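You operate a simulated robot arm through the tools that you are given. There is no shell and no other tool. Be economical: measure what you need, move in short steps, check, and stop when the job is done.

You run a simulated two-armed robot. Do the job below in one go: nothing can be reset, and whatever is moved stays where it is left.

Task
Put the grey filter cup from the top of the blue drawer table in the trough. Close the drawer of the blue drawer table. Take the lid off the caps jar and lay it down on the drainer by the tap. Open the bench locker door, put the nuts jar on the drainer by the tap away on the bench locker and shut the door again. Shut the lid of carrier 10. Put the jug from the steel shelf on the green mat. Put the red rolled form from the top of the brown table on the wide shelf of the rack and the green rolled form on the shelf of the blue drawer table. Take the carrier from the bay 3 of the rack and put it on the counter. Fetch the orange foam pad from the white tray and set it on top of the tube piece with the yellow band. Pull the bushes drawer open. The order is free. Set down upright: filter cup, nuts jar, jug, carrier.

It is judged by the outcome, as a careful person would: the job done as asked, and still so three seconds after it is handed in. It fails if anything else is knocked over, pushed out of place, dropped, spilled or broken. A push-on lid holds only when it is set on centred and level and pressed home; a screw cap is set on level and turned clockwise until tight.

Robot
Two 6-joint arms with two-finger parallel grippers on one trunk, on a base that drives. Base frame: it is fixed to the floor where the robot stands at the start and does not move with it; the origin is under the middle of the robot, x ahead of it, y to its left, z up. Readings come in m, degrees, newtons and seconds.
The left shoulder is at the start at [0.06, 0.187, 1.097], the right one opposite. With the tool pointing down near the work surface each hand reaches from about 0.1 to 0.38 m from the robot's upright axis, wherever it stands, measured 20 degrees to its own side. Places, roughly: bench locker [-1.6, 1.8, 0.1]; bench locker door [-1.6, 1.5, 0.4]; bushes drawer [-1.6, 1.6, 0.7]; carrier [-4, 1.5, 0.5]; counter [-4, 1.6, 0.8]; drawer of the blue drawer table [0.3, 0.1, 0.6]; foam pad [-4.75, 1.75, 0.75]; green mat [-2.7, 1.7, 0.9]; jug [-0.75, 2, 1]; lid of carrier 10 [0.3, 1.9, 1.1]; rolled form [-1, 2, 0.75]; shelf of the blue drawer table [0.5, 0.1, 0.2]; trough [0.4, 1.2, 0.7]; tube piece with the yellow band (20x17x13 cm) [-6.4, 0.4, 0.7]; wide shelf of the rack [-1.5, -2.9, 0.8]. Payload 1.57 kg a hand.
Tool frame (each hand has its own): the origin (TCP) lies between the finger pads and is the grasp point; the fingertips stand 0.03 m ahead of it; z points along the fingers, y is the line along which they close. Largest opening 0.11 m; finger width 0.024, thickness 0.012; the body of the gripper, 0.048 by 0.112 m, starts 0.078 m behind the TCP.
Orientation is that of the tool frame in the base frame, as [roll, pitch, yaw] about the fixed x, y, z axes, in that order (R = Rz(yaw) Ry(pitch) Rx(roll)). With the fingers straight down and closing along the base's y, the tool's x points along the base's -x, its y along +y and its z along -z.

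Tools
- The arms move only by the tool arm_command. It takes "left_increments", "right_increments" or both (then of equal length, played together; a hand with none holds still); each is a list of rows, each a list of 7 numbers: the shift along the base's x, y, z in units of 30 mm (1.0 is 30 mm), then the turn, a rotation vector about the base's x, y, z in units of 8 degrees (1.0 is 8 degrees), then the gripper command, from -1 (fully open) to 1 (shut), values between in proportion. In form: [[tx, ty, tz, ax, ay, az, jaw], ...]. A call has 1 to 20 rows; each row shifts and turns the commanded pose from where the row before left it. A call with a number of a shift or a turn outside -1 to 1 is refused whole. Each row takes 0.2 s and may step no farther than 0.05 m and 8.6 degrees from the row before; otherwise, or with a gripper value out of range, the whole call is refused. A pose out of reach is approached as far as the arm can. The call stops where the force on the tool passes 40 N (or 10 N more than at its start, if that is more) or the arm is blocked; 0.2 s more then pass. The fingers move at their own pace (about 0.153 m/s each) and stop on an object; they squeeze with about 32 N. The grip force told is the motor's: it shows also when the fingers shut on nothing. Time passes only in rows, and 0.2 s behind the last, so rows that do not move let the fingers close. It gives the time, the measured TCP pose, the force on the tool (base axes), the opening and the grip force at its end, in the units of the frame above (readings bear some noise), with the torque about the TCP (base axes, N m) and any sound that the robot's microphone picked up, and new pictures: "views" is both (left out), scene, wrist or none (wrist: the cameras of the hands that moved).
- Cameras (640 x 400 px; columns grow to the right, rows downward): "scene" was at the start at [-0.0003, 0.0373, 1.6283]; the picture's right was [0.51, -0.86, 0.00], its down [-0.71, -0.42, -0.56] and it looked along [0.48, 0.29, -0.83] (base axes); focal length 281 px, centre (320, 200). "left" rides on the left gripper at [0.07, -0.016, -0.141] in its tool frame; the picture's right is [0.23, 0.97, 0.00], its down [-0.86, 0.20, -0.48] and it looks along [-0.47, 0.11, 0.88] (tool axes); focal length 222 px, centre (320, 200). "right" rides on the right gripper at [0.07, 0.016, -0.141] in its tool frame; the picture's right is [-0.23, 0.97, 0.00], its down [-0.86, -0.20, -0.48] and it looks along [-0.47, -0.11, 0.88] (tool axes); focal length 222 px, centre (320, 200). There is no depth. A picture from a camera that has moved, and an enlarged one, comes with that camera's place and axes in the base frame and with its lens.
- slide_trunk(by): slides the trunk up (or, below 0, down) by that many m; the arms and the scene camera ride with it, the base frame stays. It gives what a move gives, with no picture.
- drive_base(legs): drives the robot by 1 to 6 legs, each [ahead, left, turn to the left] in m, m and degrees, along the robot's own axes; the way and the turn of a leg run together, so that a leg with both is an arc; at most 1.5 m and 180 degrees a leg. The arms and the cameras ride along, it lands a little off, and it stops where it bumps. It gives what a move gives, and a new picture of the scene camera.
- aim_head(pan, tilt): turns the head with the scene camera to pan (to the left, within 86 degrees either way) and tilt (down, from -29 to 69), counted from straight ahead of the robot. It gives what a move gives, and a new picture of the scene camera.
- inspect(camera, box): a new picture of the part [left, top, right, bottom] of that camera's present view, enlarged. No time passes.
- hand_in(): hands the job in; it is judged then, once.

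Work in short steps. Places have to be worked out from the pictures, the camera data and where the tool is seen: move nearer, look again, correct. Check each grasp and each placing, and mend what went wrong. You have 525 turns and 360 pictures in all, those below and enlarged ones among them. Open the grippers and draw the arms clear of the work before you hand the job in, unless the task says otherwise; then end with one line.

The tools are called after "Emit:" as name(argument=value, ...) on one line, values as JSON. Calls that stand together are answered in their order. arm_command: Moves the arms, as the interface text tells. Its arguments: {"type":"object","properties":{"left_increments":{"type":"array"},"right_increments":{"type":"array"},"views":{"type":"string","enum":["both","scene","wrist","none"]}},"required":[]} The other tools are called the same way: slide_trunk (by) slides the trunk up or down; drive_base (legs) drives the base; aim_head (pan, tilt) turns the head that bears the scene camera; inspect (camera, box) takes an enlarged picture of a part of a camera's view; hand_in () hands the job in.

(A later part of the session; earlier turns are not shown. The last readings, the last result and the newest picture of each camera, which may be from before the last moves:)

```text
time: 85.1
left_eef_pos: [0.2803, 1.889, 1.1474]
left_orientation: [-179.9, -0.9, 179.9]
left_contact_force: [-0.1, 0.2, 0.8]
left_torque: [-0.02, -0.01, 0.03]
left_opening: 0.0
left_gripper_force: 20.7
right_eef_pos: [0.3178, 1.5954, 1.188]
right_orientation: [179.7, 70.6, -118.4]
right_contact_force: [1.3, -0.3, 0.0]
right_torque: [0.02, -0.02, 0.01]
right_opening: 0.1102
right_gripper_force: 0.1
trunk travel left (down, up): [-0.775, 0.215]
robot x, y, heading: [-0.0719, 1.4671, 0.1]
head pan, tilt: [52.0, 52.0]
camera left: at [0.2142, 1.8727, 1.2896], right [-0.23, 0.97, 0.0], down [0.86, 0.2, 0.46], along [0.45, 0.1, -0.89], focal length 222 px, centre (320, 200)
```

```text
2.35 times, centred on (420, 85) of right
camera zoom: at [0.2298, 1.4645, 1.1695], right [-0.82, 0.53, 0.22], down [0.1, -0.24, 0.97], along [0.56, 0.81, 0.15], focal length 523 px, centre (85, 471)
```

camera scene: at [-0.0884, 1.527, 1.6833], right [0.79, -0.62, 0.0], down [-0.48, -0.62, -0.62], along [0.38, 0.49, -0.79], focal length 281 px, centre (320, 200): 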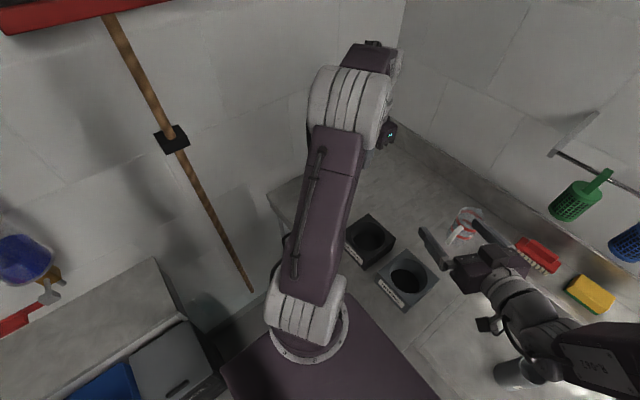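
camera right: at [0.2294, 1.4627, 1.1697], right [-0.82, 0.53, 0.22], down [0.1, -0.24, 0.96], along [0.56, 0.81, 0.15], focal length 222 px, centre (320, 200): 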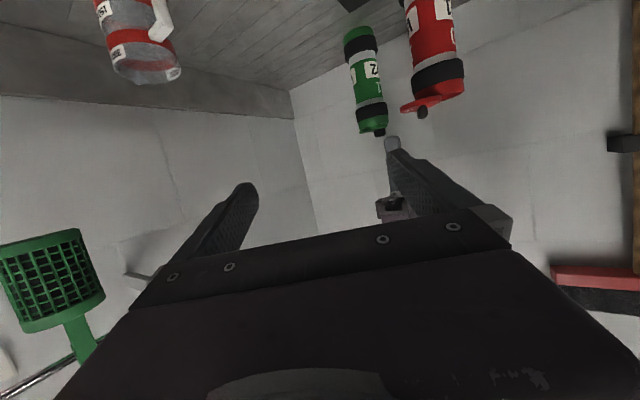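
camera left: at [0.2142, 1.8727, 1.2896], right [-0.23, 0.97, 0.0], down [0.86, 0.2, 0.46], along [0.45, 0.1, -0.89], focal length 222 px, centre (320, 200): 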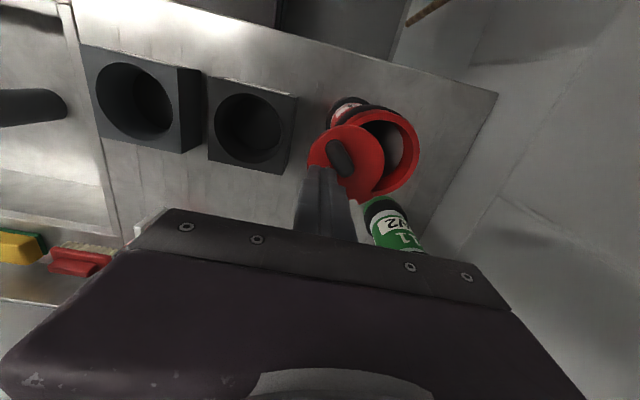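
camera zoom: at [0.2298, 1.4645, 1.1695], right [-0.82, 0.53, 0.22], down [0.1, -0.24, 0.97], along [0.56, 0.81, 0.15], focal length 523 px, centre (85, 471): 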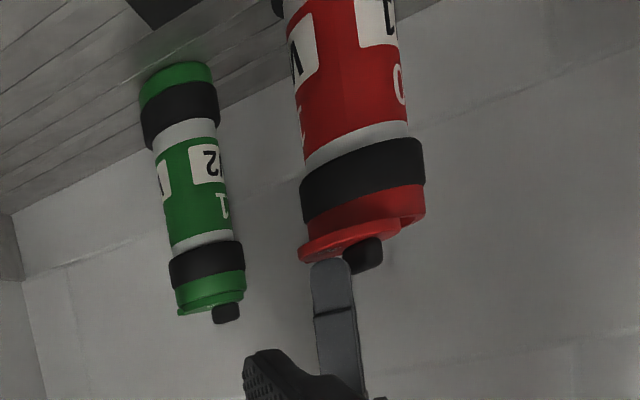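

The lid swings freely, the body unmoved. Continue along the arc.

Emit:
arm_command(left_increments=[[-0.32, 0.13, 0, 0, 0, 0, 1], [-0.25, 0.17, 0, 0, 0, 0, 1], [-0.2, 0.23, 0, 0, 0, 0, 1]], views="wrist")

Emit:
inspect(camera="right", box=[330, 0, 510, 170])

```text
time: 85.9
left_eef_pos: [0.257, 1.9039, 1.1475]
left_orientation: [-179.7, -1.0, 179.9]
left_contact_force: [0.6, -1.0, 0.4]
left_torque: [0.0, 0.03, 0.0]
left_opening: 0.0
left_gripper_force: 21.3
right_eef_pos: [0.3186, 1.5948, 1.1874]
right_orientation: [179.6, 70.6, -118.6]
right_contact_force: [-0.2, -0.5, 0.8]
right_torque: [0.02, 0.01, -0.01]
right_opening: 0.1101
right_gripper_force: 0.1
trunk travel left (down, up): [-0.775, 0.215]
robot x, y, heading: [-0.0715, 1.4709, 0.1]
head pan, tilt: [52.0, 52.0]
camera left: at [0.1908, 1.8877, 1.2895], right [-0.23, 0.97, 0.0], down [0.86, 0.2, 0.46], along [0.45, 0.1, -0.89], focal length 222 px, centre (320, 200)
```

left: 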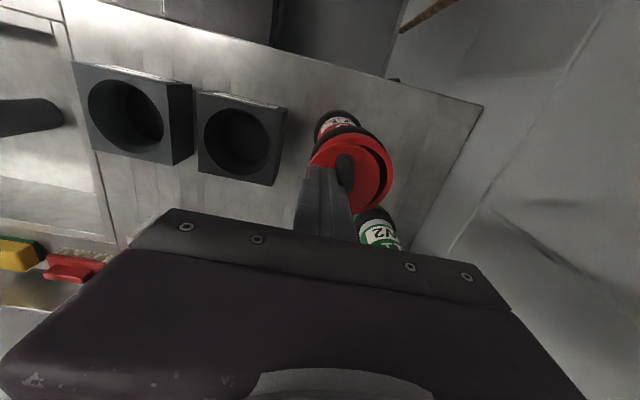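

```text
2.35 times, centred on (420, 85) of right
camera zoom: at [0.23, 1.4646, 1.1695], right [-0.82, 0.53, 0.22], down [0.1, -0.24, 0.97], along [0.56, 0.81, 0.15], focal length 523 px, centre (85, 471)
```

zoom: 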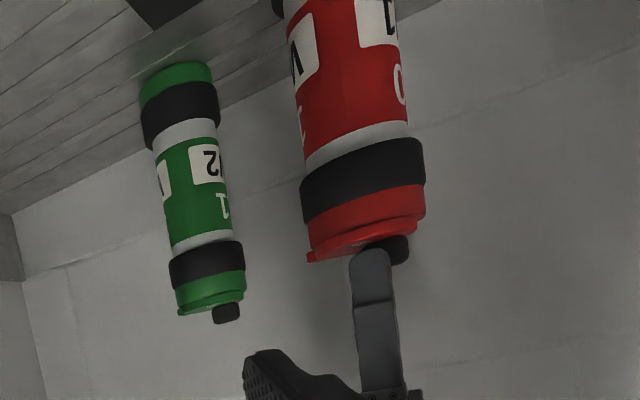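

Nearly shut; a thin crescent remains. Continue with small +y pushes.

Emit:
arm_command(left_increments=[[-0.08, 0.18, 0, 0, 0, 0, 1], [-0.05, 0.18, 0, 0, 0, 0, 1]], views="wrist")

Emit:
inspect(camera="left", box=[280, 90, 420, 250])

Emit:
inspect(camera="right", box=[330, 0, 510, 170])

```text
time: 86.5
left_eef_pos: [0.2524, 1.9137, 1.148]
left_orientation: [-179.6, -0.9, 179.9]
left_contact_force: [0.4, 0.0, -0.4]
left_torque: [0.04, -0.01, -0.03]
left_opening: 0.0
left_gripper_force: 21.1
right_eef_pos: [0.3179, 1.5951, 1.1874]
right_orientation: [179.8, 70.7, -118.4]
right_contact_force: [0.0, 0.0, -0.6]
right_torque: [-0.01, -0.03, -0.03]
right_opening: 0.1099
right_gripper_force: 0.0
trunk travel left (down, up): [-0.775, 0.215]
robot x, y, heading: [-0.0717, 1.4696, -0.1]
head pan, tilt: [52.0, 52.0]
camera left: at [0.1867, 1.8991, 1.2895], right [-0.23, 0.97, 0.0], down [0.86, 0.2, 0.46], along [0.45, 0.1, -0.89], focal length 222 px, centre (320, 200)
```

left: 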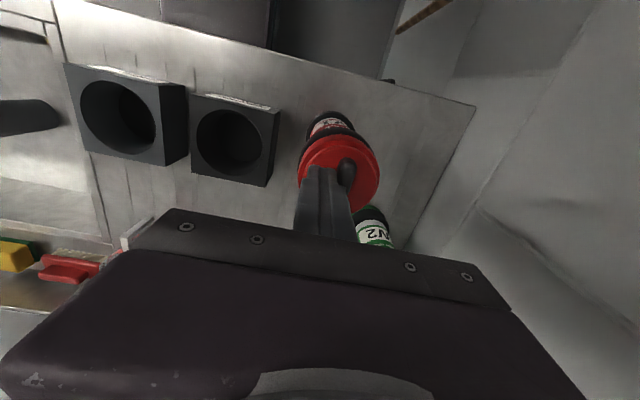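

```text
2.50 times, centred on (350, 170) of left
camera zoom: at [0.1867, 1.8991, 1.2895], right [-0.23, 0.97, 0.0], down [0.86, 0.2, 0.46], along [0.45, 0.1, -0.89], focal length 555 px, centre (245, 275)
```

zoom: 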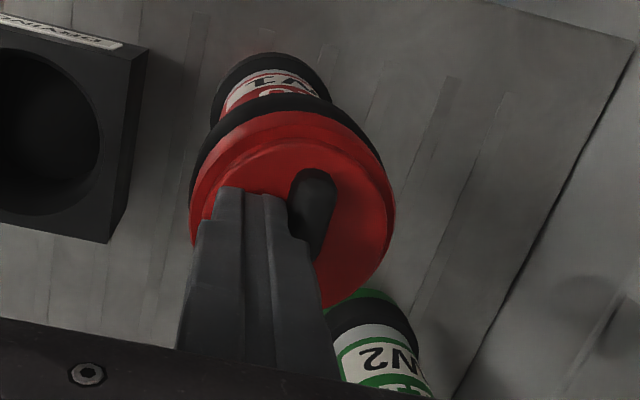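

```text
2.35 times, centred on (420, 85) of right
camera zoom: at [0.2299, 1.4648, 1.1695], right [-0.82, 0.53, 0.22], down [0.1, -0.24, 0.97], along [0.56, 0.81, 0.15], focal length 523 px, centre (85, 471)
```

zoom: 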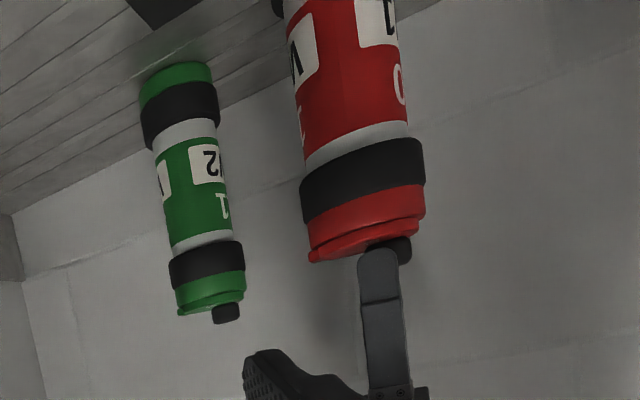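

Looks shut. I back the finger off and up and look from above.

Emit:
arm_command(left_increments=[[0, -0.4, 0, 0, 0, 0, 1], [0, -0.4, 1, 0, 0, 0, 1], [0, 0, 1, 0, 0, 0, 1], [0, 0.5, 1, 0, 0, 0, 1], [0.5, 0.5, 1, 0, 0, 0, 1]], views="none")

Emit:
inspect(camera="left", box=[250, 50, 470, 250])

Emit:
inspect(camera="right", box=[330, 0, 510, 170])

```text
time: 87.7
left_eef_pos: [0.2708, 1.9233, 1.2665]
left_orientation: [-179.7, -1.0, 179.9]
left_contact_force: [-0.3, 0.5, 0.3]
left_torque: [0.02, -0.03, -0.01]
left_opening: 0.0
left_gripper_force: 21.2
right_eef_pos: [0.3177, 1.5955, 1.1882]
right_orientation: [179.8, 70.7, -118.5]
right_contact_force: [0.2, 0.9, -0.3]
right_torque: [0.02, 0.01, 0.02]
right_opening: 0.1101
right_gripper_force: 0.1
trunk travel left (down, up): [-0.775, 0.215]
robot x, y, heading: [-0.07, 1.4658, -0.1]
head pan, tilt: [52.0, 52.0]
```

```text
2.00 times, centred on (360, 150) of left
camera zoom: at [0.2038, 1.9083, 1.4092], right [-0.23, 0.97, 0.0], down [0.86, 0.2, 0.46], along [0.45, 0.1, -0.89], focal length 444 px, centre (240, 300)
```

zoom: 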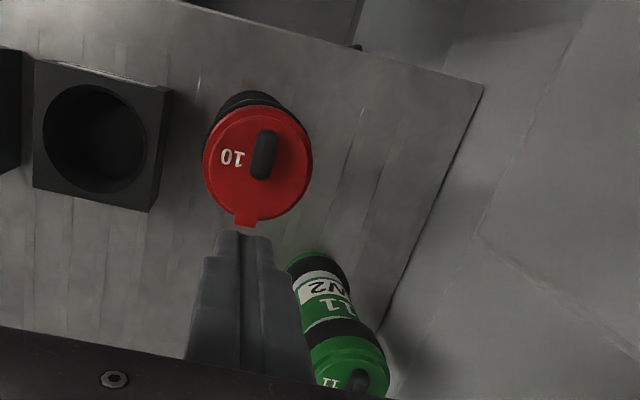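

```text
2.35 times, centred on (420, 85) of right
camera zoom: at [0.2308, 1.465, 1.1692], right [-0.82, 0.53, 0.22], down [0.1, -0.24, 0.97], along [0.56, 0.82, 0.15], focal length 523 px, centre (85, 471)
```

zoom: 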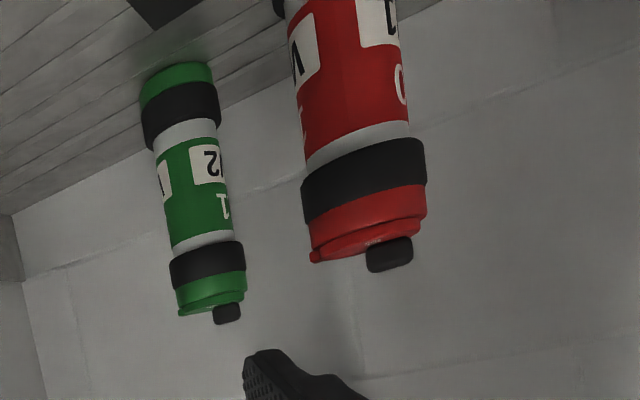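

Emit:
inspect(camera="left", box=[345, 85, 415, 170])

```text
4.71 times, centred on (380, 128) of left
camera zoom: at [0.2038, 1.9083, 1.4092], right [-0.23, 0.97, 0.0], down [0.86, 0.2, 0.46], along [0.45, 0.1, -0.89], focal length 1045 px, centre (38, 541)
```

zoom: 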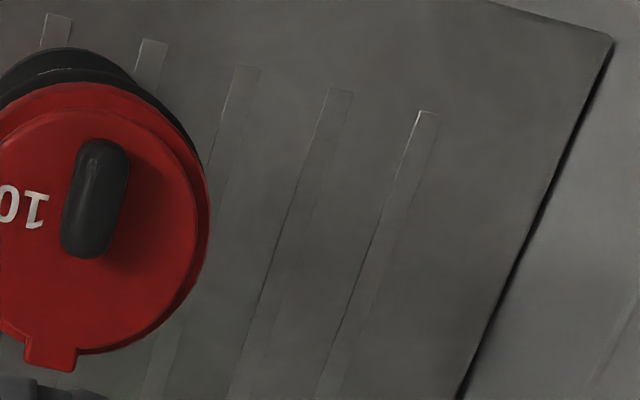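

Carrier 10's lid is closed and centred. Next is the caps jar. I reorient the right hand (yaw ~20°, tilt ~50°), raise both hands a bit, and drive along the bench to y≈0.48.

Emit:
arm_command(right_increments=[[0, 0, 0.5, -0.8, 0.43, 0, -1], [0, 0, 0.5, -0.8, 0.43, 0, -1], [0, 0, 0.5, -0.8, 0.43, 0, -1], [0, 0, 0, 0, 0, -0.9, -1], [0, 0, 0, 0, 0, -0.9, -1], [0, 0, 0, 0, 0, -0.9, -1], [0, 0, 0, 0, 0, -0.9, -1], [0, 0, 0, 0, 0, -0.9, -1], [0, 0, 0, 0, 0, -0.75, -1]], left_increments=[[0, 0, 0, 0, 0, 0, -1], [0, 0, 0, 0, 0, 0, -1], [0, 0, 0, 0, 0, 0, -1], [0, 0, 0, 0, 0, 0, -1], [0, 0, 0, 0, 0, 0, -1], [0, 0, 0, 0, 0, 0, -1], [0, -0.7, 0, 0, 0, 0, -1], [0, -0.7, 0, 0, 0, 0, -1], [0, -0.7, 0, 0, 0, 0, -1]], views="none")

Emit:
drive_base(legs=[[-0.02, -0.98, 0]])

```text
time: 89.7
left_eef_pos: [0.2691, 1.8593, 1.2664]
left_orientation: [-179.8, -1.0, 179.9]
left_contact_force: [0.5, 1.0, -0.5]
left_torque: [-0.01, 0.01, 0.01]
left_opening: 0.11
left_gripper_force: 0.1
right_eef_pos: [0.3218, 1.5984, 1.2352]
right_orientation: [179.7, 49.8, -156.2]
right_contact_force: [0.7, 0.2, -0.2]
right_torque: [0.02, -0.02, 0.02]
right_opening: 0.1098
right_gripper_force: 0.1
right hand out of reach, approached as far as the arm can: row 6
trunk travel left (down, up): [-0.775, 0.215]
robot x, y, heading: [-0.0718, 1.4678, -0.1]
head pan, tilt: [52.0, 52.0]
```

```text
time: 94.9
left_eef_pos: [0.2471, 0.8505, 1.2655]
left_orientation: [-179.6, -1.0, 178.7]
left_contact_force: [-0.2, 0.1, 0.3]
left_torque: [-0.02, 0.01, 0.01]
left_opening: 0.1101
left_gripper_force: 0.1
right_eef_pos: [0.2931, 0.5861, 1.2348]
right_orientation: [179.9, 49.7, -157.2]
right_contact_force: [0.1, -0.2, -0.5]
right_torque: [0.01, 0.03, 0.01]
right_opening: 0.1101
right_gripper_force: 0.0
trunk travel left (down, up): [-0.775, 0.215]
robot x, y, heading: [-0.1049, 0.4611, -1.0]
head pan, tilt: [52.0, 52.0]
camera scene: at [-0.1159, 0.526, 1.6832], right [0.78, -0.63, 0.0], down [-0.5, -0.61, -0.62], along [0.39, 0.48, -0.79], focal length 281 px, centre (320, 200)
```

scene: 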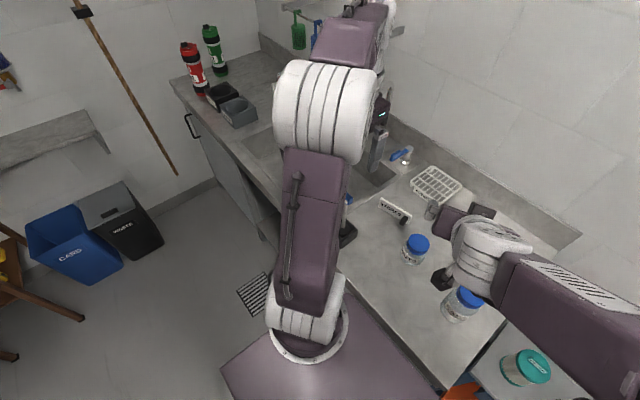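

Caps jar at ≈(0.32,0.478), nuts jar ≈(0.36,0.665). Right hand goes to pre-grasp behind the caps jar; left goes above it for a look.

Emit:
arm_command(right_increments=[[-0.5, -0.63, 0, 0, 0, 0, -1], [-0.5, -0.63, 0, 0, 0, 0, -1], [-0.5, -0.63, -0.9, 0, 0, 0, -1], [-0.5, -0.63, -0.9, 0, 0, 0, -1], [-0.3, -0.63, -0.9, 0, 0, 0, -1], [0, -0.63, -0.9, 0, 0, 0, -1], [0, -0.63, -0.9, 0, 0, 0, -1], [0, -0.6, -0.9, 0, 0, 0, -1], [0, 0, -0.9, 0, 0, 0, -1], [0, 0, -0.9, 0, 0, 0, -1]], left_increments=[[0.2, 0, 0, 0, 0, 0, -1], [0.2, 0, 0, 0, 0, 0, -1], [0.2, -1, 0, 0, 0, 0, -1], [0.2, -1, 0, 0, 0, 0, -1], [0.2, -1, 0, 0, 0, 0, -1], [0.2, -1, 0, 0, 0, 0, -1], [0.2, -1, 0, 0, 0, 0, -1], [0.2, -1, 0, 0, 0, 0, -1], [0.2, -1, 0, 0, 0, 0, -1], [0.2, -1, 0, 0, 0, 0, -1]])

```text
time: 97.1
left_eef_pos: [0.3093, 0.6068, 1.2656]
left_orientation: [-179.7, -1.0, 178.9]
left_contact_force: [-0.8, -0.1, 0.1]
left_torque: [-0.02, 0.05, 0.0]
left_opening: 0.1099
left_gripper_force: 0.0
right_eef_pos: [0.2808, 0.5037, 1.043]
right_orientation: [179.5, 49.5, -157.3]
right_contact_force: [0.8, 0.2, 0.3]
right_torque: [0.03, 0.01, -0.01]
right_opening: 0.1099
right_gripper_force: 0.0
right hand out of reach, approached as far as the arm can: row 4, 5, 6, 7, 8
trunk travel left (down, up): [-0.775, 0.215]
robot x, y, heading: [-0.1037, 0.4615, -1.3]
head pan, tilt: [52.0, 52.0]
camera scene: at [-0.1147, 0.5246, 1.6833], right [0.78, -0.63, 0.0], down [-0.5, -0.61, -0.62], along [0.39, 0.48, -0.79], focal length 281 px, centre (320, 200)
camera right: at [0.1342, 0.459, 1.0812], right [-0.24, 0.95, 0.18], down [0.25, -0.11, 0.96], along [0.94, 0.28, -0.21], focal length 222 px, centre (320, 200)
camera left: at [0.2423, 0.5918, 1.4083], right [-0.21, 0.98, 0.0], down [0.87, 0.18, 0.46], along [0.45, 0.1, -0.89], focal length 222 px, centre (320, 200)
```

scene: 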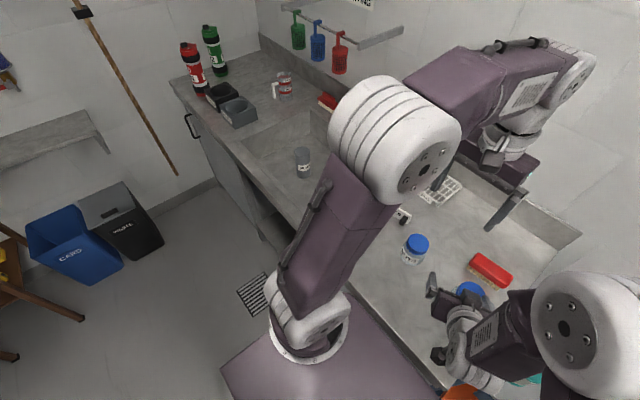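
right: 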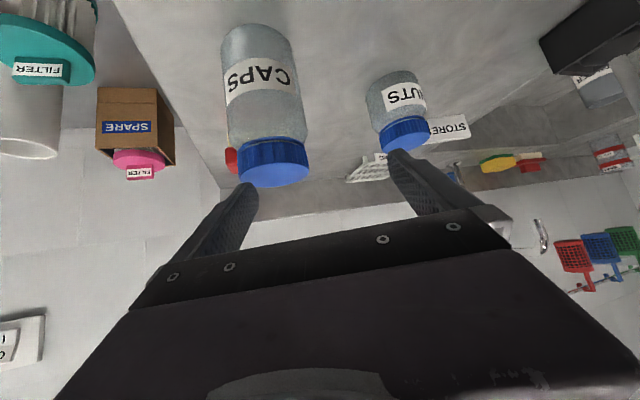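
left: 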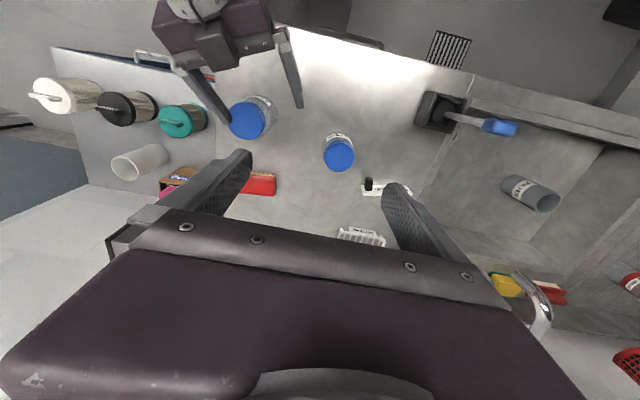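

The right arm is again too folded; backing the base 0.12 m gives it room (fingers are above the lid, so it clears).

Emit:
drive_base(legs=[[-0.12, 0, 0]])

Emit:
arm_command(right_increments=[[0.3, -0.6, 0, 0, 0, 0, -1], [0.3, -0.6, 0, 0, 0, 0, -1], [0.3, -0.6, -0.3, 0, 0, 0, -1], [0.2, -0.4, -0.3, 0, 0, 0, -1]], views="wrist")

```text
time: 98.3
left_eef_pos: [0.1919, 0.6089, 1.2651]
left_orientation: [-179.8, -1.1, 178.8]
left_contact_force: [-0.2, 0.1, 0.2]
left_torque: [0.04, 0.0, 0.0]
left_opening: 0.11
left_gripper_force: 0.1
right_eef_pos: [0.1645, 0.5052, 1.0423]
right_orientation: [179.7, 49.6, -157.3]
right_contact_force: [-0.1, -0.8, -0.1]
right_torque: [0.02, 0.02, -0.01]
right_opening: 0.11
right_gripper_force: 0.1
trunk travel left (down, up): [-0.775, 0.215]
robot x, y, heading: [-0.2201, 0.4661, -1.3]
head pan, tilt: [52.0, 52.0]
camera scene: at [-0.2314, 0.5276, 1.6832], right [0.77, -0.63, 0.0], down [-0.5, -0.61, -0.61], along [0.39, 0.48, -0.79], focal length 281 px, centre (320, 200)
```

scene: 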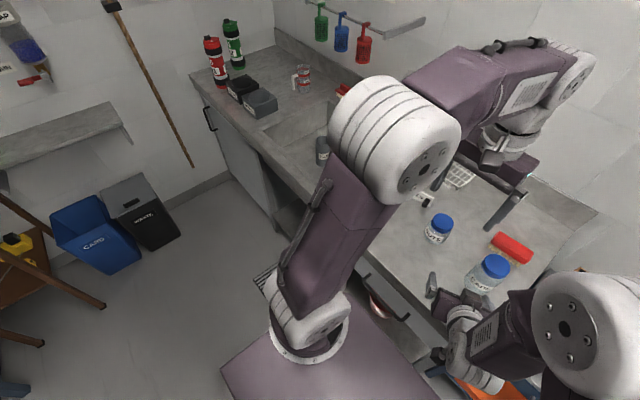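

```text
time: 99.3
left_eef_pos: [0.1926, 0.6092, 1.2658]
left_orientation: [-179.7, -0.9, 178.8]
left_contact_force: [-0.5, 0.1, 0.6]
left_torque: [-0.01, 0.02, 0.02]
left_opening: 0.1101
left_gripper_force: 0.1
right_eef_pos: [0.2079, 0.4438, 1.0278]
right_orientation: [179.7, 49.4, -157.4]
right_contact_force: [0.8, -0.8, -0.7]
right_torque: [0.01, 0.0, -0.01]
right_opening: 0.1101
right_gripper_force: 0.0
right hand out of reach, approached as far as the arm can: row 2, 4
trunk travel left (down, up): [-0.775, 0.215]
robot x, y, heading: [-0.2217, 0.4722, -1.2]
head pan, tilt: [52.0, 52.0]
camera right: at [0.0608, 0.3997, 1.0682], right [-0.24, 0.95, 0.18], down [0.26, -0.11, 0.96], along [0.94, 0.28, -0.22], focal length 222 px, centre (320, 200)
```

right: 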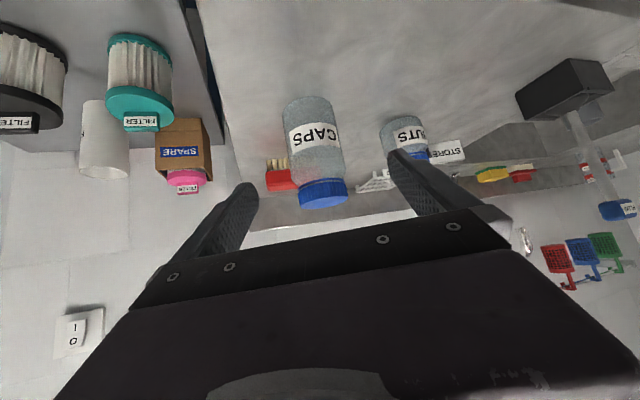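

The jar lies squarely between the fingers (lid top z≈1.005). I advance along the tool direction and close gently on the body.

Emit:
arm_command(right_increments=[[0.45, 0.12, -0.4, 0, 0, 0, -1], [0.45, 0.12, -0.4, 0, 0, 0, -1], [0.45, 0.12, -0.4, 0, 0, 0, -1], [0.45, 0.12, -0.4, 0, 0, 0, -1], [0.45, 0.12, -0.4, 0, 0, 0, -1], [0.45, 0.12, -0.4, 0, 0, 0, -1], [0.45, 0.12, -0.4, 0, 0, 0, -1]], views="wrist")

```text
time: 101.0
left_eef_pos: [0.1908, 0.6094, 1.2656]
left_orientation: [-179.8, -1.0, 178.7]
left_contact_force: [0.1, 0.1, 0.1]
left_torque: [-0.01, 0.0, 0.03]
left_opening: 0.1099
left_gripper_force: 0.1
right_eef_pos: [0.3014, 0.4703, 0.9434]
right_orientation: [179.6, 49.6, -157.4]
right_contact_force: [0.4, 1.2, 0.1]
right_torque: [-0.01, 0.01, -0.01]
right_opening: 0.1097
right_gripper_force: 0.1
trunk travel left (down, up): [-0.775, 0.215]
robot x, y, heading: [-0.221, 0.4677, -1.1]
head pan, tilt: [52.0, 52.0]
camera right: at [0.1543, 0.4252, 0.9827], right [-0.24, 0.95, 0.18], down [0.25, -0.11, 0.96], along [0.94, 0.28, -0.21], focal length 222 px, centre (320, 200)
```

right: 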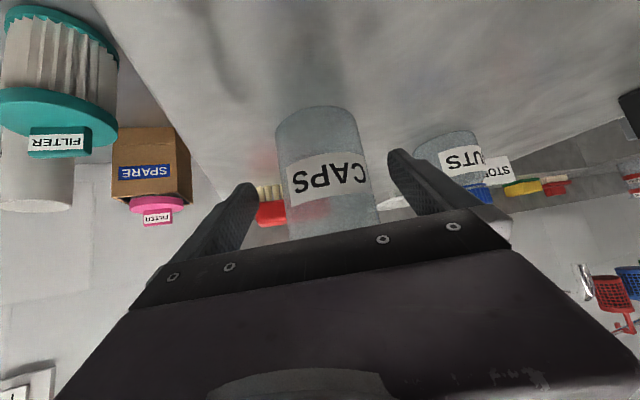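

Close the right hand on the jar, and bring the left hand over the lid.

Emit:
arm_command(right_increments=[[0, 0, 0, 0, 0, 0, 1], [0, 0, 0, 0, 0, 0, 1], [0, 0, 0, 0, 0, 0, 1], [0, 0, 0, 0, 0, 0, 1], [0, 0, 0, 0, 0, 0, 1], [0, 0, 0, 0, 0, 0, 1]], left_increments=[[0.7, -0.7, -0.5, 0, 0, 0, -1], [0.7, -0.7, -0.5, 0, 0, 0, -1], [0.7, -0.7, -0.5, 0, 0, 0, -1], [0.7, -0.7, -0.5, 0, 0, 0, -1], [0.7, -0.7, -0.5, 0, 0, 0, -1], [0.85, -0.7, -0.5, 0, 0, 0, -1]])

```text
time: 102.3
left_eef_pos: [0.3196, 0.4817, 1.1751]
left_orientation: [-179.8, -1.1, 178.6]
left_contact_force: [0.2, -0.3, 0.3]
left_torque: [0.0, -0.02, 0.02]
left_opening: 0.1099
left_gripper_force: 0.1
right_eef_pos: [0.3006, 0.4701, 0.9444]
right_orientation: [179.8, 49.8, -157.4]
right_contact_force: [2.2, 0.8, 4.0]
right_torque: [-0.1, -0.23, 0.06]
right_opening: 0.0685
right_gripper_force: 32.1
trunk travel left (down, up): [-0.775, 0.215]
robot x, y, heading: [-0.2194, 0.4666, -1.3]
head pan, tilt: [52.0, 52.0]
camera scene: at [-0.2336, 0.5267, 1.6834], right [0.77, -0.63, 0.0], down [-0.5, -0.61, -0.62], along [0.39, 0.48, -0.79], focal length 281 px, centre (320, 200)
camera right: at [0.154, 0.425, 0.9832], right [-0.24, 0.95, 0.18], down [0.25, -0.11, 0.96], along [0.94, 0.28, -0.21], focal length 222 px, centre (320, 200)
camera left: at [0.2531, 0.4678, 1.318], right [-0.2, 0.98, 0.0], down [0.87, 0.18, 0.46], along [0.45, 0.1, -0.89], focal length 222 px, centre (320, 200)
```

scene: 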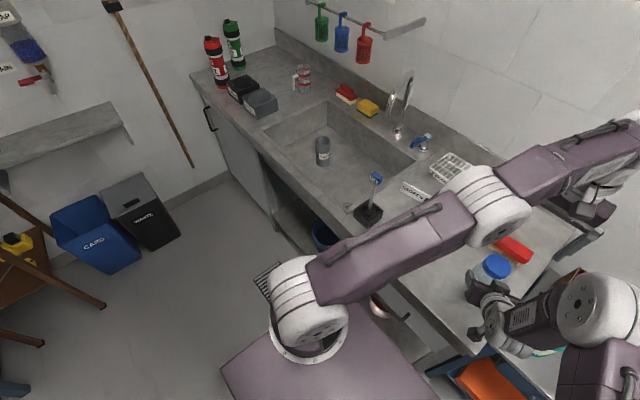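
right: 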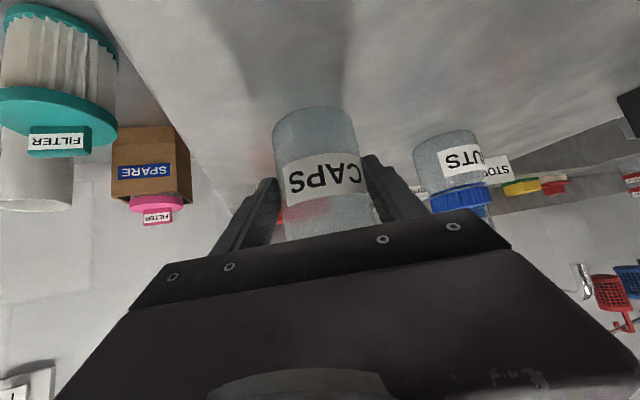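
left: 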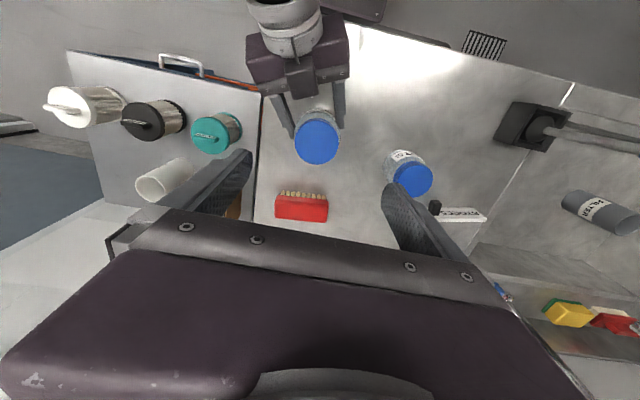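

Jar firmly held; left hand is centred over the lid. I pre-turn the left hand 56° clockwise while descending onto the lid.

Emit:
arm_command(left_increments=[[0.1, 0, -0.6, 0, 0, -1, -1], [0, 0, -0.6, 0, 0, -1, -1], [0, 0, -0.7, 0, 0, -1, -1], [0, 0, -0.7, 0, 0, -1, -1], [0, 0, -0.7, 0, 0, -1, -1], [0, 0, -0.7, 0, 0, -1, -1], [0, 0, -0.7, 0, 0, -1, -1], [0, 0, -0.5, 0, 0, 0, -1]], views="wrist")

```text
time: 103.8
left_eef_pos: [0.3253, 0.4808, 1.0638]
left_orientation: [-179.9, -0.2, 131.7]
left_contact_force: [0.7, 0.8, 1.8]
left_torque: [-0.03, 0.09, -0.02]
left_opening: 0.1098
left_gripper_force: 0.1
right_eef_pos: [0.2969, 0.4698, 0.9422]
right_orientation: [179.6, 49.4, -157.5]
right_contact_force: [-3.6, -0.8, 6.3]
right_torque: [-0.23, -0.03, -0.09]
right_opening: 0.068
right_gripper_force: 31.7
trunk travel left (down, up): [-0.775, 0.215]
robot x, y, heading: [-0.2174, 0.4684, -1.1]
head pan, tilt: [52.0, 52.0]
stopped in row 7 (left hand): the force on the tool passed its limit (the readings are from after the stop); the commanded pose is now the measured one
camera left: at [0.2675, 0.5206, 1.2052], right [0.58, 0.82, 0.0], down [0.72, -0.51, 0.48], along [0.39, -0.28, -0.88], focal length 222 px, centre (320, 200)
```

left: 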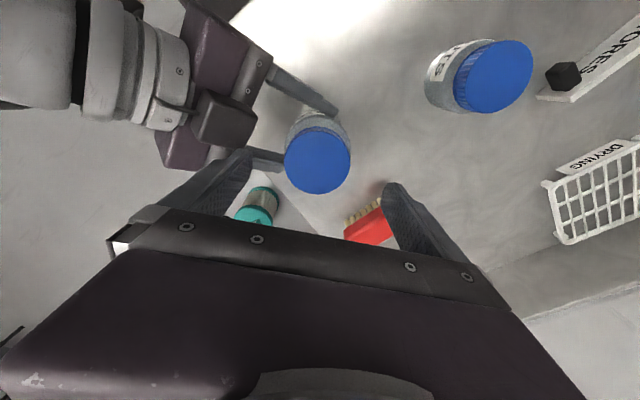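

The left finger touched the right gripper at that yaw. I rise, turn back to yaw≈170°, then descend on the lid.

Emit:
arm_command(left_increments=[[0, 0, 1, 0, 0, 0, -0.6], [0, 0, 0, 0, 0, 1, -0.6], [0, 0, 0, 0, 0, 1, -0.6], [0, 0, 0, 0, 0, 1, -0.6], [0, 0, 0, 0, 0, 1, -0.6], [-0.1, 0, 0, 0, 0, 0.7, -0.6], [0, 0, -1, 0, 0, 0, -0.6], [0, 0, -1, 0, 0, 0, -0.6], [0, 0, -0.8, 0, 0, 0, -0.6]], views="wrist")

```text
time: 105.8
left_eef_pos: [0.3214, 0.478, 1.01]
left_orientation: [-179.9, -0.2, 169.1]
left_contact_force: [-0.3, -0.8, 0.7]
left_torque: [0.02, 0.01, -0.01]
left_opening: 0.0881
left_gripper_force: 0.1
right_eef_pos: [0.2971, 0.4689, 0.9412]
right_orientation: [179.7, 49.4, -157.4]
right_contact_force: [3.2, -1.4, 10.3]
right_torque: [-0.38, -0.46, 0.07]
right_opening: 0.0675
right_gripper_force: 32.1
trunk travel left (down, up): [-0.775, 0.215]
robot x, y, heading: [-0.2215, 0.4687, -1.3]
head pan, tilt: [52.0, 52.0]
camera left: at [0.2511, 0.476, 1.1514], right [-0.04, 1.0, 0.0], down [0.88, 0.04, 0.48], along [0.48, 0.02, -0.88], focal length 222 px, centre (320, 200)
```

left: 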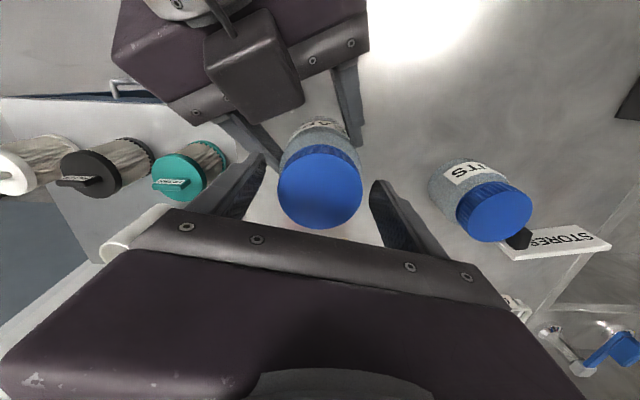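

Lid centred between the fingers. Lower slightly, close, and turn counter-clockwise.

Emit:
arm_command(left_increments=[[0, 0, -0.25, 0, 0, 0, -0.6], [0, 0, 0, 0, 0, 0, 1], [0, 0, 0, 0, 0, 0, 1], [0, 0, 0, 0, 0, 0, 1], [0, 0, 0, 0, 0, 1, 1], [0, 0, 0, 0, 0, 1, 1], [0, 0, 0, 0, 0, 1, 1], [0, 0, 0, 0, 0, 1, 1], [0, 0, 0, 0, 0, 1, 1], [0, 0, 0, 0, 0, 1, 1]], views="wrist")

```text
time: 108.0
left_eef_pos: [0.3231, 0.4809, 1.0014]
left_orientation: [-179.8, -0.1, -142.9]
left_contact_force: [5.7, 3.2, -1.7]
left_torque: [0.41, -0.08, -1.63]
left_opening: 0.0663
left_gripper_force: 32.2
right_eef_pos: [0.2976, 0.4695, 0.9417]
right_orientation: [179.7, 49.1, -157.3]
right_contact_force: [-7.2, -5.1, 4.1]
right_torque: [-0.25, -0.36, 1.54]
right_opening: 0.0686
right_gripper_force: 31.6
trunk travel left (down, up): [-0.775, 0.215]
robot x, y, heading: [-0.2206, 0.4693, -1.3]
head pan, tilt: [52.0, 52.0]
camera left: at [0.2783, 0.425, 1.1429], right [-0.77, 0.64, 0.0], down [0.56, 0.68, 0.48], along [0.31, 0.36, -0.88], focal length 222 px, centre (320, 200)
```

left: 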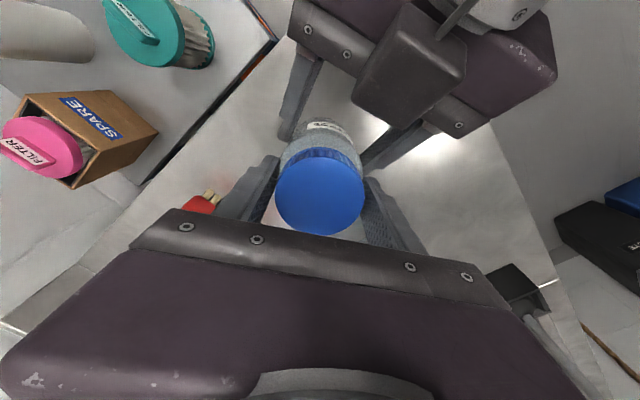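

Torque 1.6 N·m passes through; the lid turned 48°. I regrasp and repeat the turns.

Emit:
arm_command(left_increments=[[0, 0, 0, 0, 0, 0, -0.5], [0, 0, 0, 0, 0, 0, -0.5], [0, 0, 0, 0, 0, -1, -0.5], [0, 0, 0, 0, 0, -1, -0.5], [0, 0, 0, 0, 0, -1, -0.5], [0, 0, 0, 0, 0, -1, -0.5], [0, 0, 0, 0, 0, -1, -0.5], [0, 0, 0, 0, 0, -1, -0.5], [0, 0, 0, 0, 0, -1, -0.5], [0, 0, 0, 0, 0, 0, 1], [0, 0, 0, 0, 0, 0, 1], [0, 0, 0, 0, 0, 0, 1], [0, 0, 0, 0, 0, 1, 1], [0, 0, 0, 0, 0, 1, 1], [0, 0, 0, 0, 0, 1, 1], [0, 0, 0, 0, 0, 1, 1], [0, 0, 0, 0, 0, 1, 1], [0, 0, 0, 0, 0, 1, 1], [0, 0, 0, 0, 0, 1, 1]], views="none")

```text
time: 112.0
left_eef_pos: [0.3218, 0.4802, 1.0017]
left_orientation: [-179.7, -0.2, -142.8]
left_contact_force: [5.4, 1.1, 3.0]
left_torque: [0.06, -0.2, -1.55]
left_opening: 0.0674
left_gripper_force: 31.2
right_eef_pos: [0.2981, 0.4702, 0.9421]
right_orientation: [179.8, 49.3, -157.3]
right_contact_force: [-6.5, 0.1, 2.3]
right_torque: [0.05, 0.1, 1.54]
right_opening: 0.0682
right_gripper_force: 32.9
trunk travel left (down, up): [-0.775, 0.215]
robot x, y, heading: [-0.2201, 0.4698, -0.9]
head pan, tilt: [52.0, 52.0]
```

The torque is unchanged; I check the label in the right camera to see whether the jar itself turns.

Emit:
inspect(camera="right", box=[200, 90, 440, 250])

Emit:
inspect(camera="left", box=[220, 90, 420, 250])

```text
2.50 times, centred on (320, 170) of right
camera zoom: at [0.1517, 0.4251, 0.9822], right [-0.24, 0.95, 0.18], down [0.26, -0.11, 0.96], along [0.94, 0.28, -0.22], focal length 555 px, centre (320, 275)
```

zoom: 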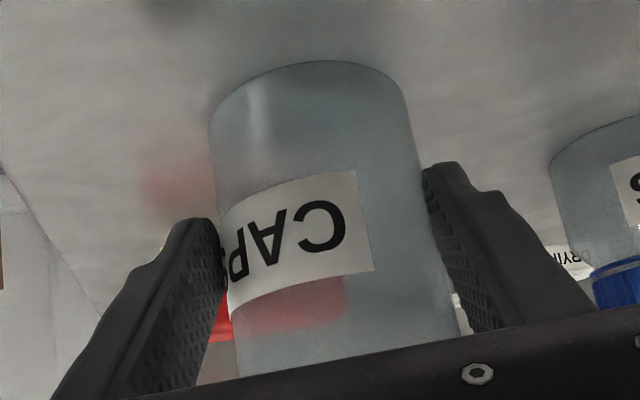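

```text
2.50 times, centred on (320, 170) of left
camera zoom: at [0.2771, 0.4251, 1.1433], right [-0.77, 0.64, 0.0], down [0.56, 0.68, 0.48], along [0.31, 0.36, -0.88], focal length 555 px, centre (320, 275)
```

zoom: 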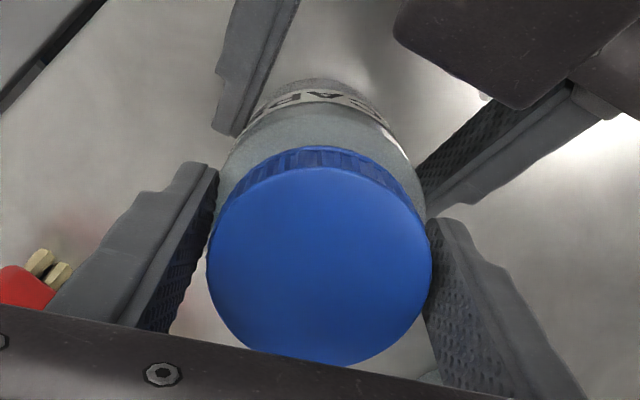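

The jar slipped about 30° in the right grip overall. I do one more cycle and compare.

Emit:
arm_command(left_increments=[[0, 0, 0, 0, 0, 0, -0.5], [0, 0, 0, 0, 0, 0, -0.5], [0, 0, 0, 0, 0, -1, -0.5], [0, 0, 0, 0, 0, -1, -0.5], [0, 0, 0, 0, 0, -1, -0.5], [0, 0, 0, 0, 0, -1, -0.5], [0, 0, 0, 0, 0, -1, -0.5], [0, 0, 0, 0, 0, -1, -0.5], [0, 0, 0, 0, 0, -1, -0.5], [0, 0, 0, 0, 0, 0, 1], [0, 0, 0, 0, 0, 0, 1], [0, 0, 0, 0, 0, 0, 1], [0, 0, 0, 0, 0, 1, 1], [0, 0, 0, 0, 0, 1, 1], [0, 0, 0, 0, 0, 1, 1]], views="none")

Emit:
arm_command(left_increments=[[0, 0, 0, 0, 0, 1, 1], [0, 0, 0, 0, 0, 1, 1], [0, 0, 0, 0, 0, 1, 1], [0, 0, 0, 0, 0, 1, 1]], views="none")

Emit:
inspect(camera="right", box=[200, 90, 440, 250])

```text
time: 115.2
left_eef_pos: [0.3238, 0.48, 1.0013]
left_orientation: [-179.6, 0.3, -174.8]
left_contact_force: [18.4, 9.5, -3.1]
left_torque: [0.1, -0.93, -1.06]
left_opening: 0.0667
left_gripper_force: 32.1
right_eef_pos: [0.2963, 0.4689, 0.9397]
right_orientation: [179.6, 48.9, -157.4]
right_contact_force: [-19.5, -10.0, 9.0]
right_torque: [0.53, -0.11, 0.94]
right_opening: 0.0694
right_gripper_force: 32.0
trunk travel left (down, up): [-0.775, 0.215]
robot x, y, heading: [-0.2196, 0.4688, -1.3]
head pan, tilt: [52.0, 52.0]
```

```text
time: 116.2
left_eef_pos: [0.3243, 0.4771, 1.0019]
left_orientation: [-179.5, -0.2, -142.9]
left_contact_force: [12.2, -15.8, 16.8]
left_torque: [-0.43, -0.68, -0.9]
left_opening: 0.0702
left_gripper_force: 31.8
right_eef_pos: [0.299, 0.4709, 0.9403]
right_orientation: [179.7, 49.2, -156.9]
right_contact_force: [-13.6, 15.0, -17.7]
right_torque: [-0.7, 0.29, 1.43]
right_opening: 0.0656
right_gripper_force: 32.2
trunk travel left (down, up): [-0.775, 0.215]
robot x, y, heading: [-0.2203, 0.467, -1.0]
head pan, tilt: [52.0, 52.0]
```

```text
2.50 times, centred on (320, 170) of right
camera zoom: at [0.1517, 0.4254, 0.9811], right [-0.25, 0.95, 0.17], down [0.26, -0.11, 0.96], along [0.93, 0.28, -0.22], focal length 555 px, centre (320, 275)
```

zoom: 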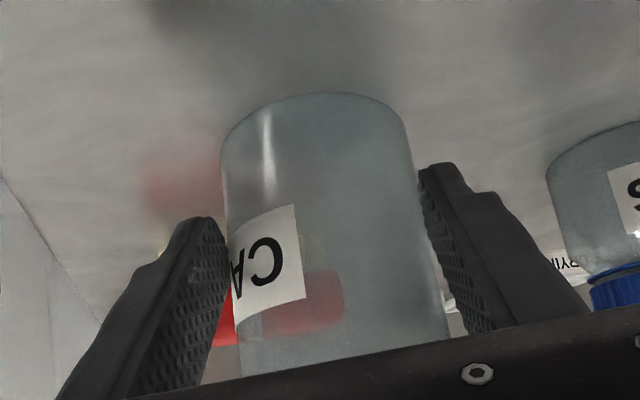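

The jar is slipping and shifting in the right grip. I release the lid, raise the left hand and look at the jar.

Emit:
arm_command(left_increments=[[0, 0, 0, 0, 0, 0, -0.5], [0, 0, 0, 0, 0, 0, -1], [0, 0, 1, 0, 0, -1, -1], [0, 0, 1, 0, 0, -1, -1], [0, 0, 1, 0, 0, -1, -1], [0, 0, 1, 0, 0, -1, -1], [0, 0, 1, 0, 0, -1, -1], [0, 0, 0, 0, 0, -0.5, -1]], views="wrist")

Emit:
inspect(camera="right", box=[160, 60, 480, 260])

```text
time: 118.0
left_eef_pos: [0.3227, 0.4806, 1.1509]
left_orientation: [-179.7, -0.2, 173.0]
left_contact_force: [0.2, 0.4, -0.3]
left_torque: [0.0, -0.01, -0.03]
left_opening: 0.1099
left_gripper_force: 0.0
right_eef_pos: [0.2996, 0.4681, 0.9408]
right_orientation: [179.6, 49.2, -157.4]
right_contact_force: [0.8, -0.3, -0.8]
right_torque: [0.0, 0.01, -0.01]
right_opening: 0.0654
right_gripper_force: 32.0
trunk travel left (down, up): [-0.775, 0.215]
robot x, y, heading: [-0.2223, 0.4662, -1.5]
head pan, tilt: [52.0, 52.0]
camera left: at [0.253, 0.4721, 1.2928], right [-0.11, 0.99, 0.0], down [0.88, 0.09, 0.47], along [0.47, 0.05, -0.88], focal length 222 px, centre (320, 200)
```

left: 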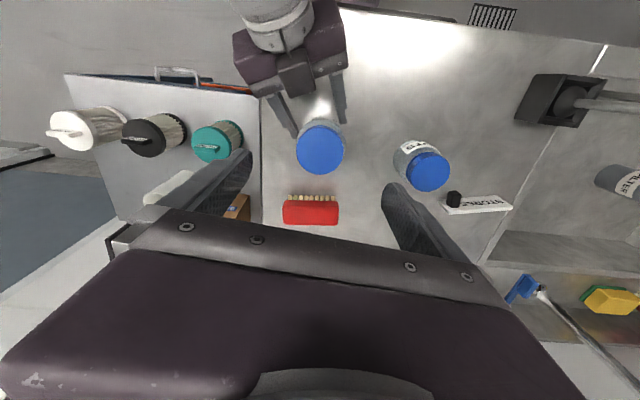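

```text
2.00 times, centred on (320, 160) of right
camera zoom: at [0.1524, 0.4248, 0.9815], right [-0.24, 0.95, 0.18], down [0.26, -0.11, 0.96], along [0.94, 0.28, -0.22], focal length 444 px, centre (320, 280)
```

zoom: 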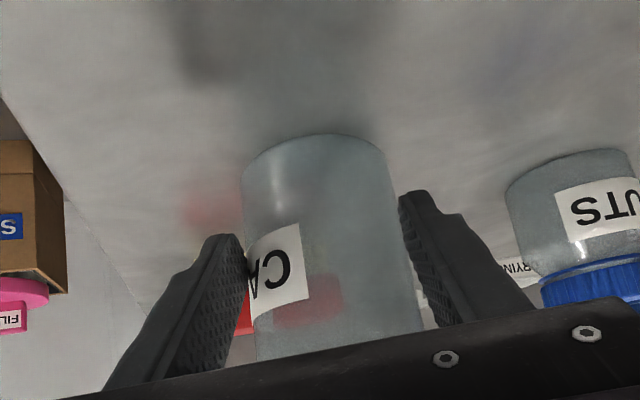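

The jar slid ~1.2 cm forward in the right grip. I release it, advance the right hand 1.6 cm, and re-grip.

Emit:
arm_command(right_increments=[[0, 0, 0, 0, 0, 0, -0.6], [0, 0, 0, 0, 0, 0, -0.6], [0.28, 0.11, 0, 0, 0, 0, -0.6], [0.28, 0.11, 0, 0, 0, 0, -0.6], [0, 0, 0, 0, 0, 0, 1], [0, 0, 0, 0, 0, 0, 1], [0, 0, 0, 0, 0, 0, 1]], views="wrist")

Emit:
inspect(camera="left", box=[230, 60, 470, 210])

```text
time: 119.6
left_eef_pos: [0.3228, 0.4797, 1.1506]
left_orientation: [-179.8, -0.2, 173.1]
left_contact_force: [-0.6, -0.3, -0.9]
left_torque: [0.0, -0.02, 0.01]
left_opening: 0.11
left_gripper_force: 0.1
right_eef_pos: [0.3172, 0.475, 0.9434]
right_orientation: [179.7, 49.3, -157.4]
right_contact_force: [1.0, 0.3, 0.4]
right_torque: [-0.05, -0.13, 0.01]
right_opening: 0.0667
right_gripper_force: 32.3
trunk travel left (down, up): [-0.775, 0.215]
robot x, y, heading: [-0.2196, 0.4664, -1.3]
head pan, tilt: [52.0, 52.0]
camera right: at [0.1697, 0.4311, 0.9822], right [-0.24, 0.95, 0.18], down [0.26, -0.11, 0.96], along [0.94, 0.28, -0.22], focal length 222 px, centre (320, 200)
```

right: 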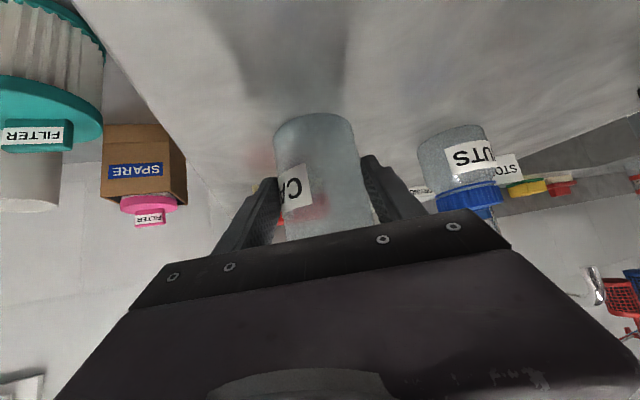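

```text
2.67 times, centred on (350, 135) of left
camera zoom: at [0.2527, 0.472, 1.2926], right [-0.11, 0.99, 0.0], down [0.87, 0.1, 0.47], along [0.47, 0.05, -0.88], focal length 592 px, centre (240, 373)
```

zoom: 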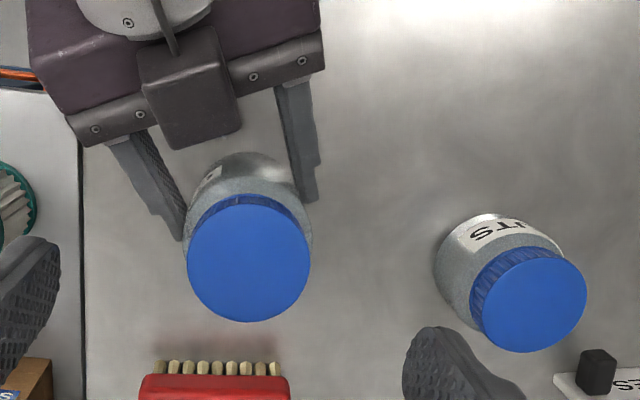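

Re-gripped. The lid is now at ≈(0.342,0.486). Left hand descends onto it centred, closes, presses slightly, and turns.

Emit:
arm_command(left_increments=[[0.33, 0.1, -0.8, 0, 0, 0, -0.6], [0.33, 0.1, -0.8, 0, 0, 0, -0.6], [0, 0, -0.8, 0, 0, 0, -0.6], [0, 0, -0.8, 0, 0, 0, -0.6], [0, 0, -0.9, 0, 0, 0, -0.6], [0, 0, -0.9, 0, 0, 0, -0.6], [0, 0, 0, 0, 0, 0, 1], [0, 0, 0, 0, 0, 0, 1], [0, 0, 0, 0, 0, 0, 1]], views="wrist")

```text
time: 121.6
left_eef_pos: [0.344, 0.4864, 1.0009]
left_orientation: [-179.8, -0.2, 173.1]
left_contact_force: [-9.0, -2.5, 9.1]
left_torque: [0.13, 0.37, 0.25]
left_opening: 0.0709
left_gripper_force: 32.3
right_eef_pos: [0.3169, 0.476, 0.9421]
right_orientation: [179.7, 49.3, -157.4]
right_contact_force: [9.1, 2.4, -4.8]
right_torque: [-0.2, 0.12, -0.27]
right_opening: 0.0669
right_gripper_force: 32.3
trunk travel left (down, up): [-0.775, 0.215]
robot x, y, heading: [-0.2218, 0.4663, -1.2]
head pan, tilt: [52.0, 52.0]
camera left: at [0.2742, 0.478, 1.1421], right [-0.11, 0.99, 0.0], down [0.88, 0.1, 0.47], along [0.47, 0.05, -0.88], focal length 222 px, centre (320, 200)
```

left: 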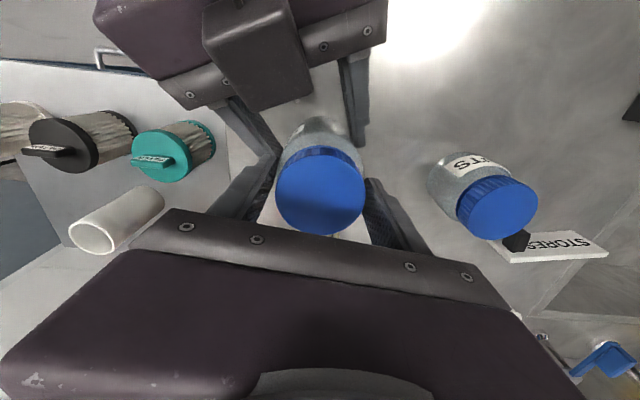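

The true lid diameter is ≥0.071, so the jar axis is at x≈0.344 and the right fingertips barely reach its middle. With the left holding the lid, I open the right, advance 2 cm, and re-grip.

Emit:
arm_command(right_increments=[[0, 0, 0, 0, 0, 0, -0.6], [0, 0, 0, 0, 0, 0, -0.6], [0.3, 0.12, -0.05, 0, 0, 0, -0.6], [0.32, 0.12, -0.05, 0, 0, 0, -0.6], [0, 0, 0, 0, 0, 0, 1], [0, 0, 0, 0, 0, 0, 1], [0, 0, 0, 0, 0, 0, 1]], views="none")

```text
time: 123.2
left_eef_pos: [0.3446, 0.4879, 1.0007]
left_orientation: [180.0, -0.4, 173.1]
left_contact_force: [-4.1, 17.7, 9.0]
left_torque: [-0.11, -0.23, -0.96]
left_opening: 0.0708
left_gripper_force: 32.0
right_eef_pos: [0.3341, 0.483, 0.9395]
right_orientation: [179.5, 49.2, -157.6]
right_contact_force: [5.8, -15.7, -2.6]
right_torque: [1.06, 0.38, 0.8]
right_opening: 0.0713
right_gripper_force: 32.2
trunk travel left (down, up): [-0.775, 0.215]
robot x, y, heading: [-0.217, 0.4645, -1.3]
head pan, tilt: [52.0, 52.0]
```

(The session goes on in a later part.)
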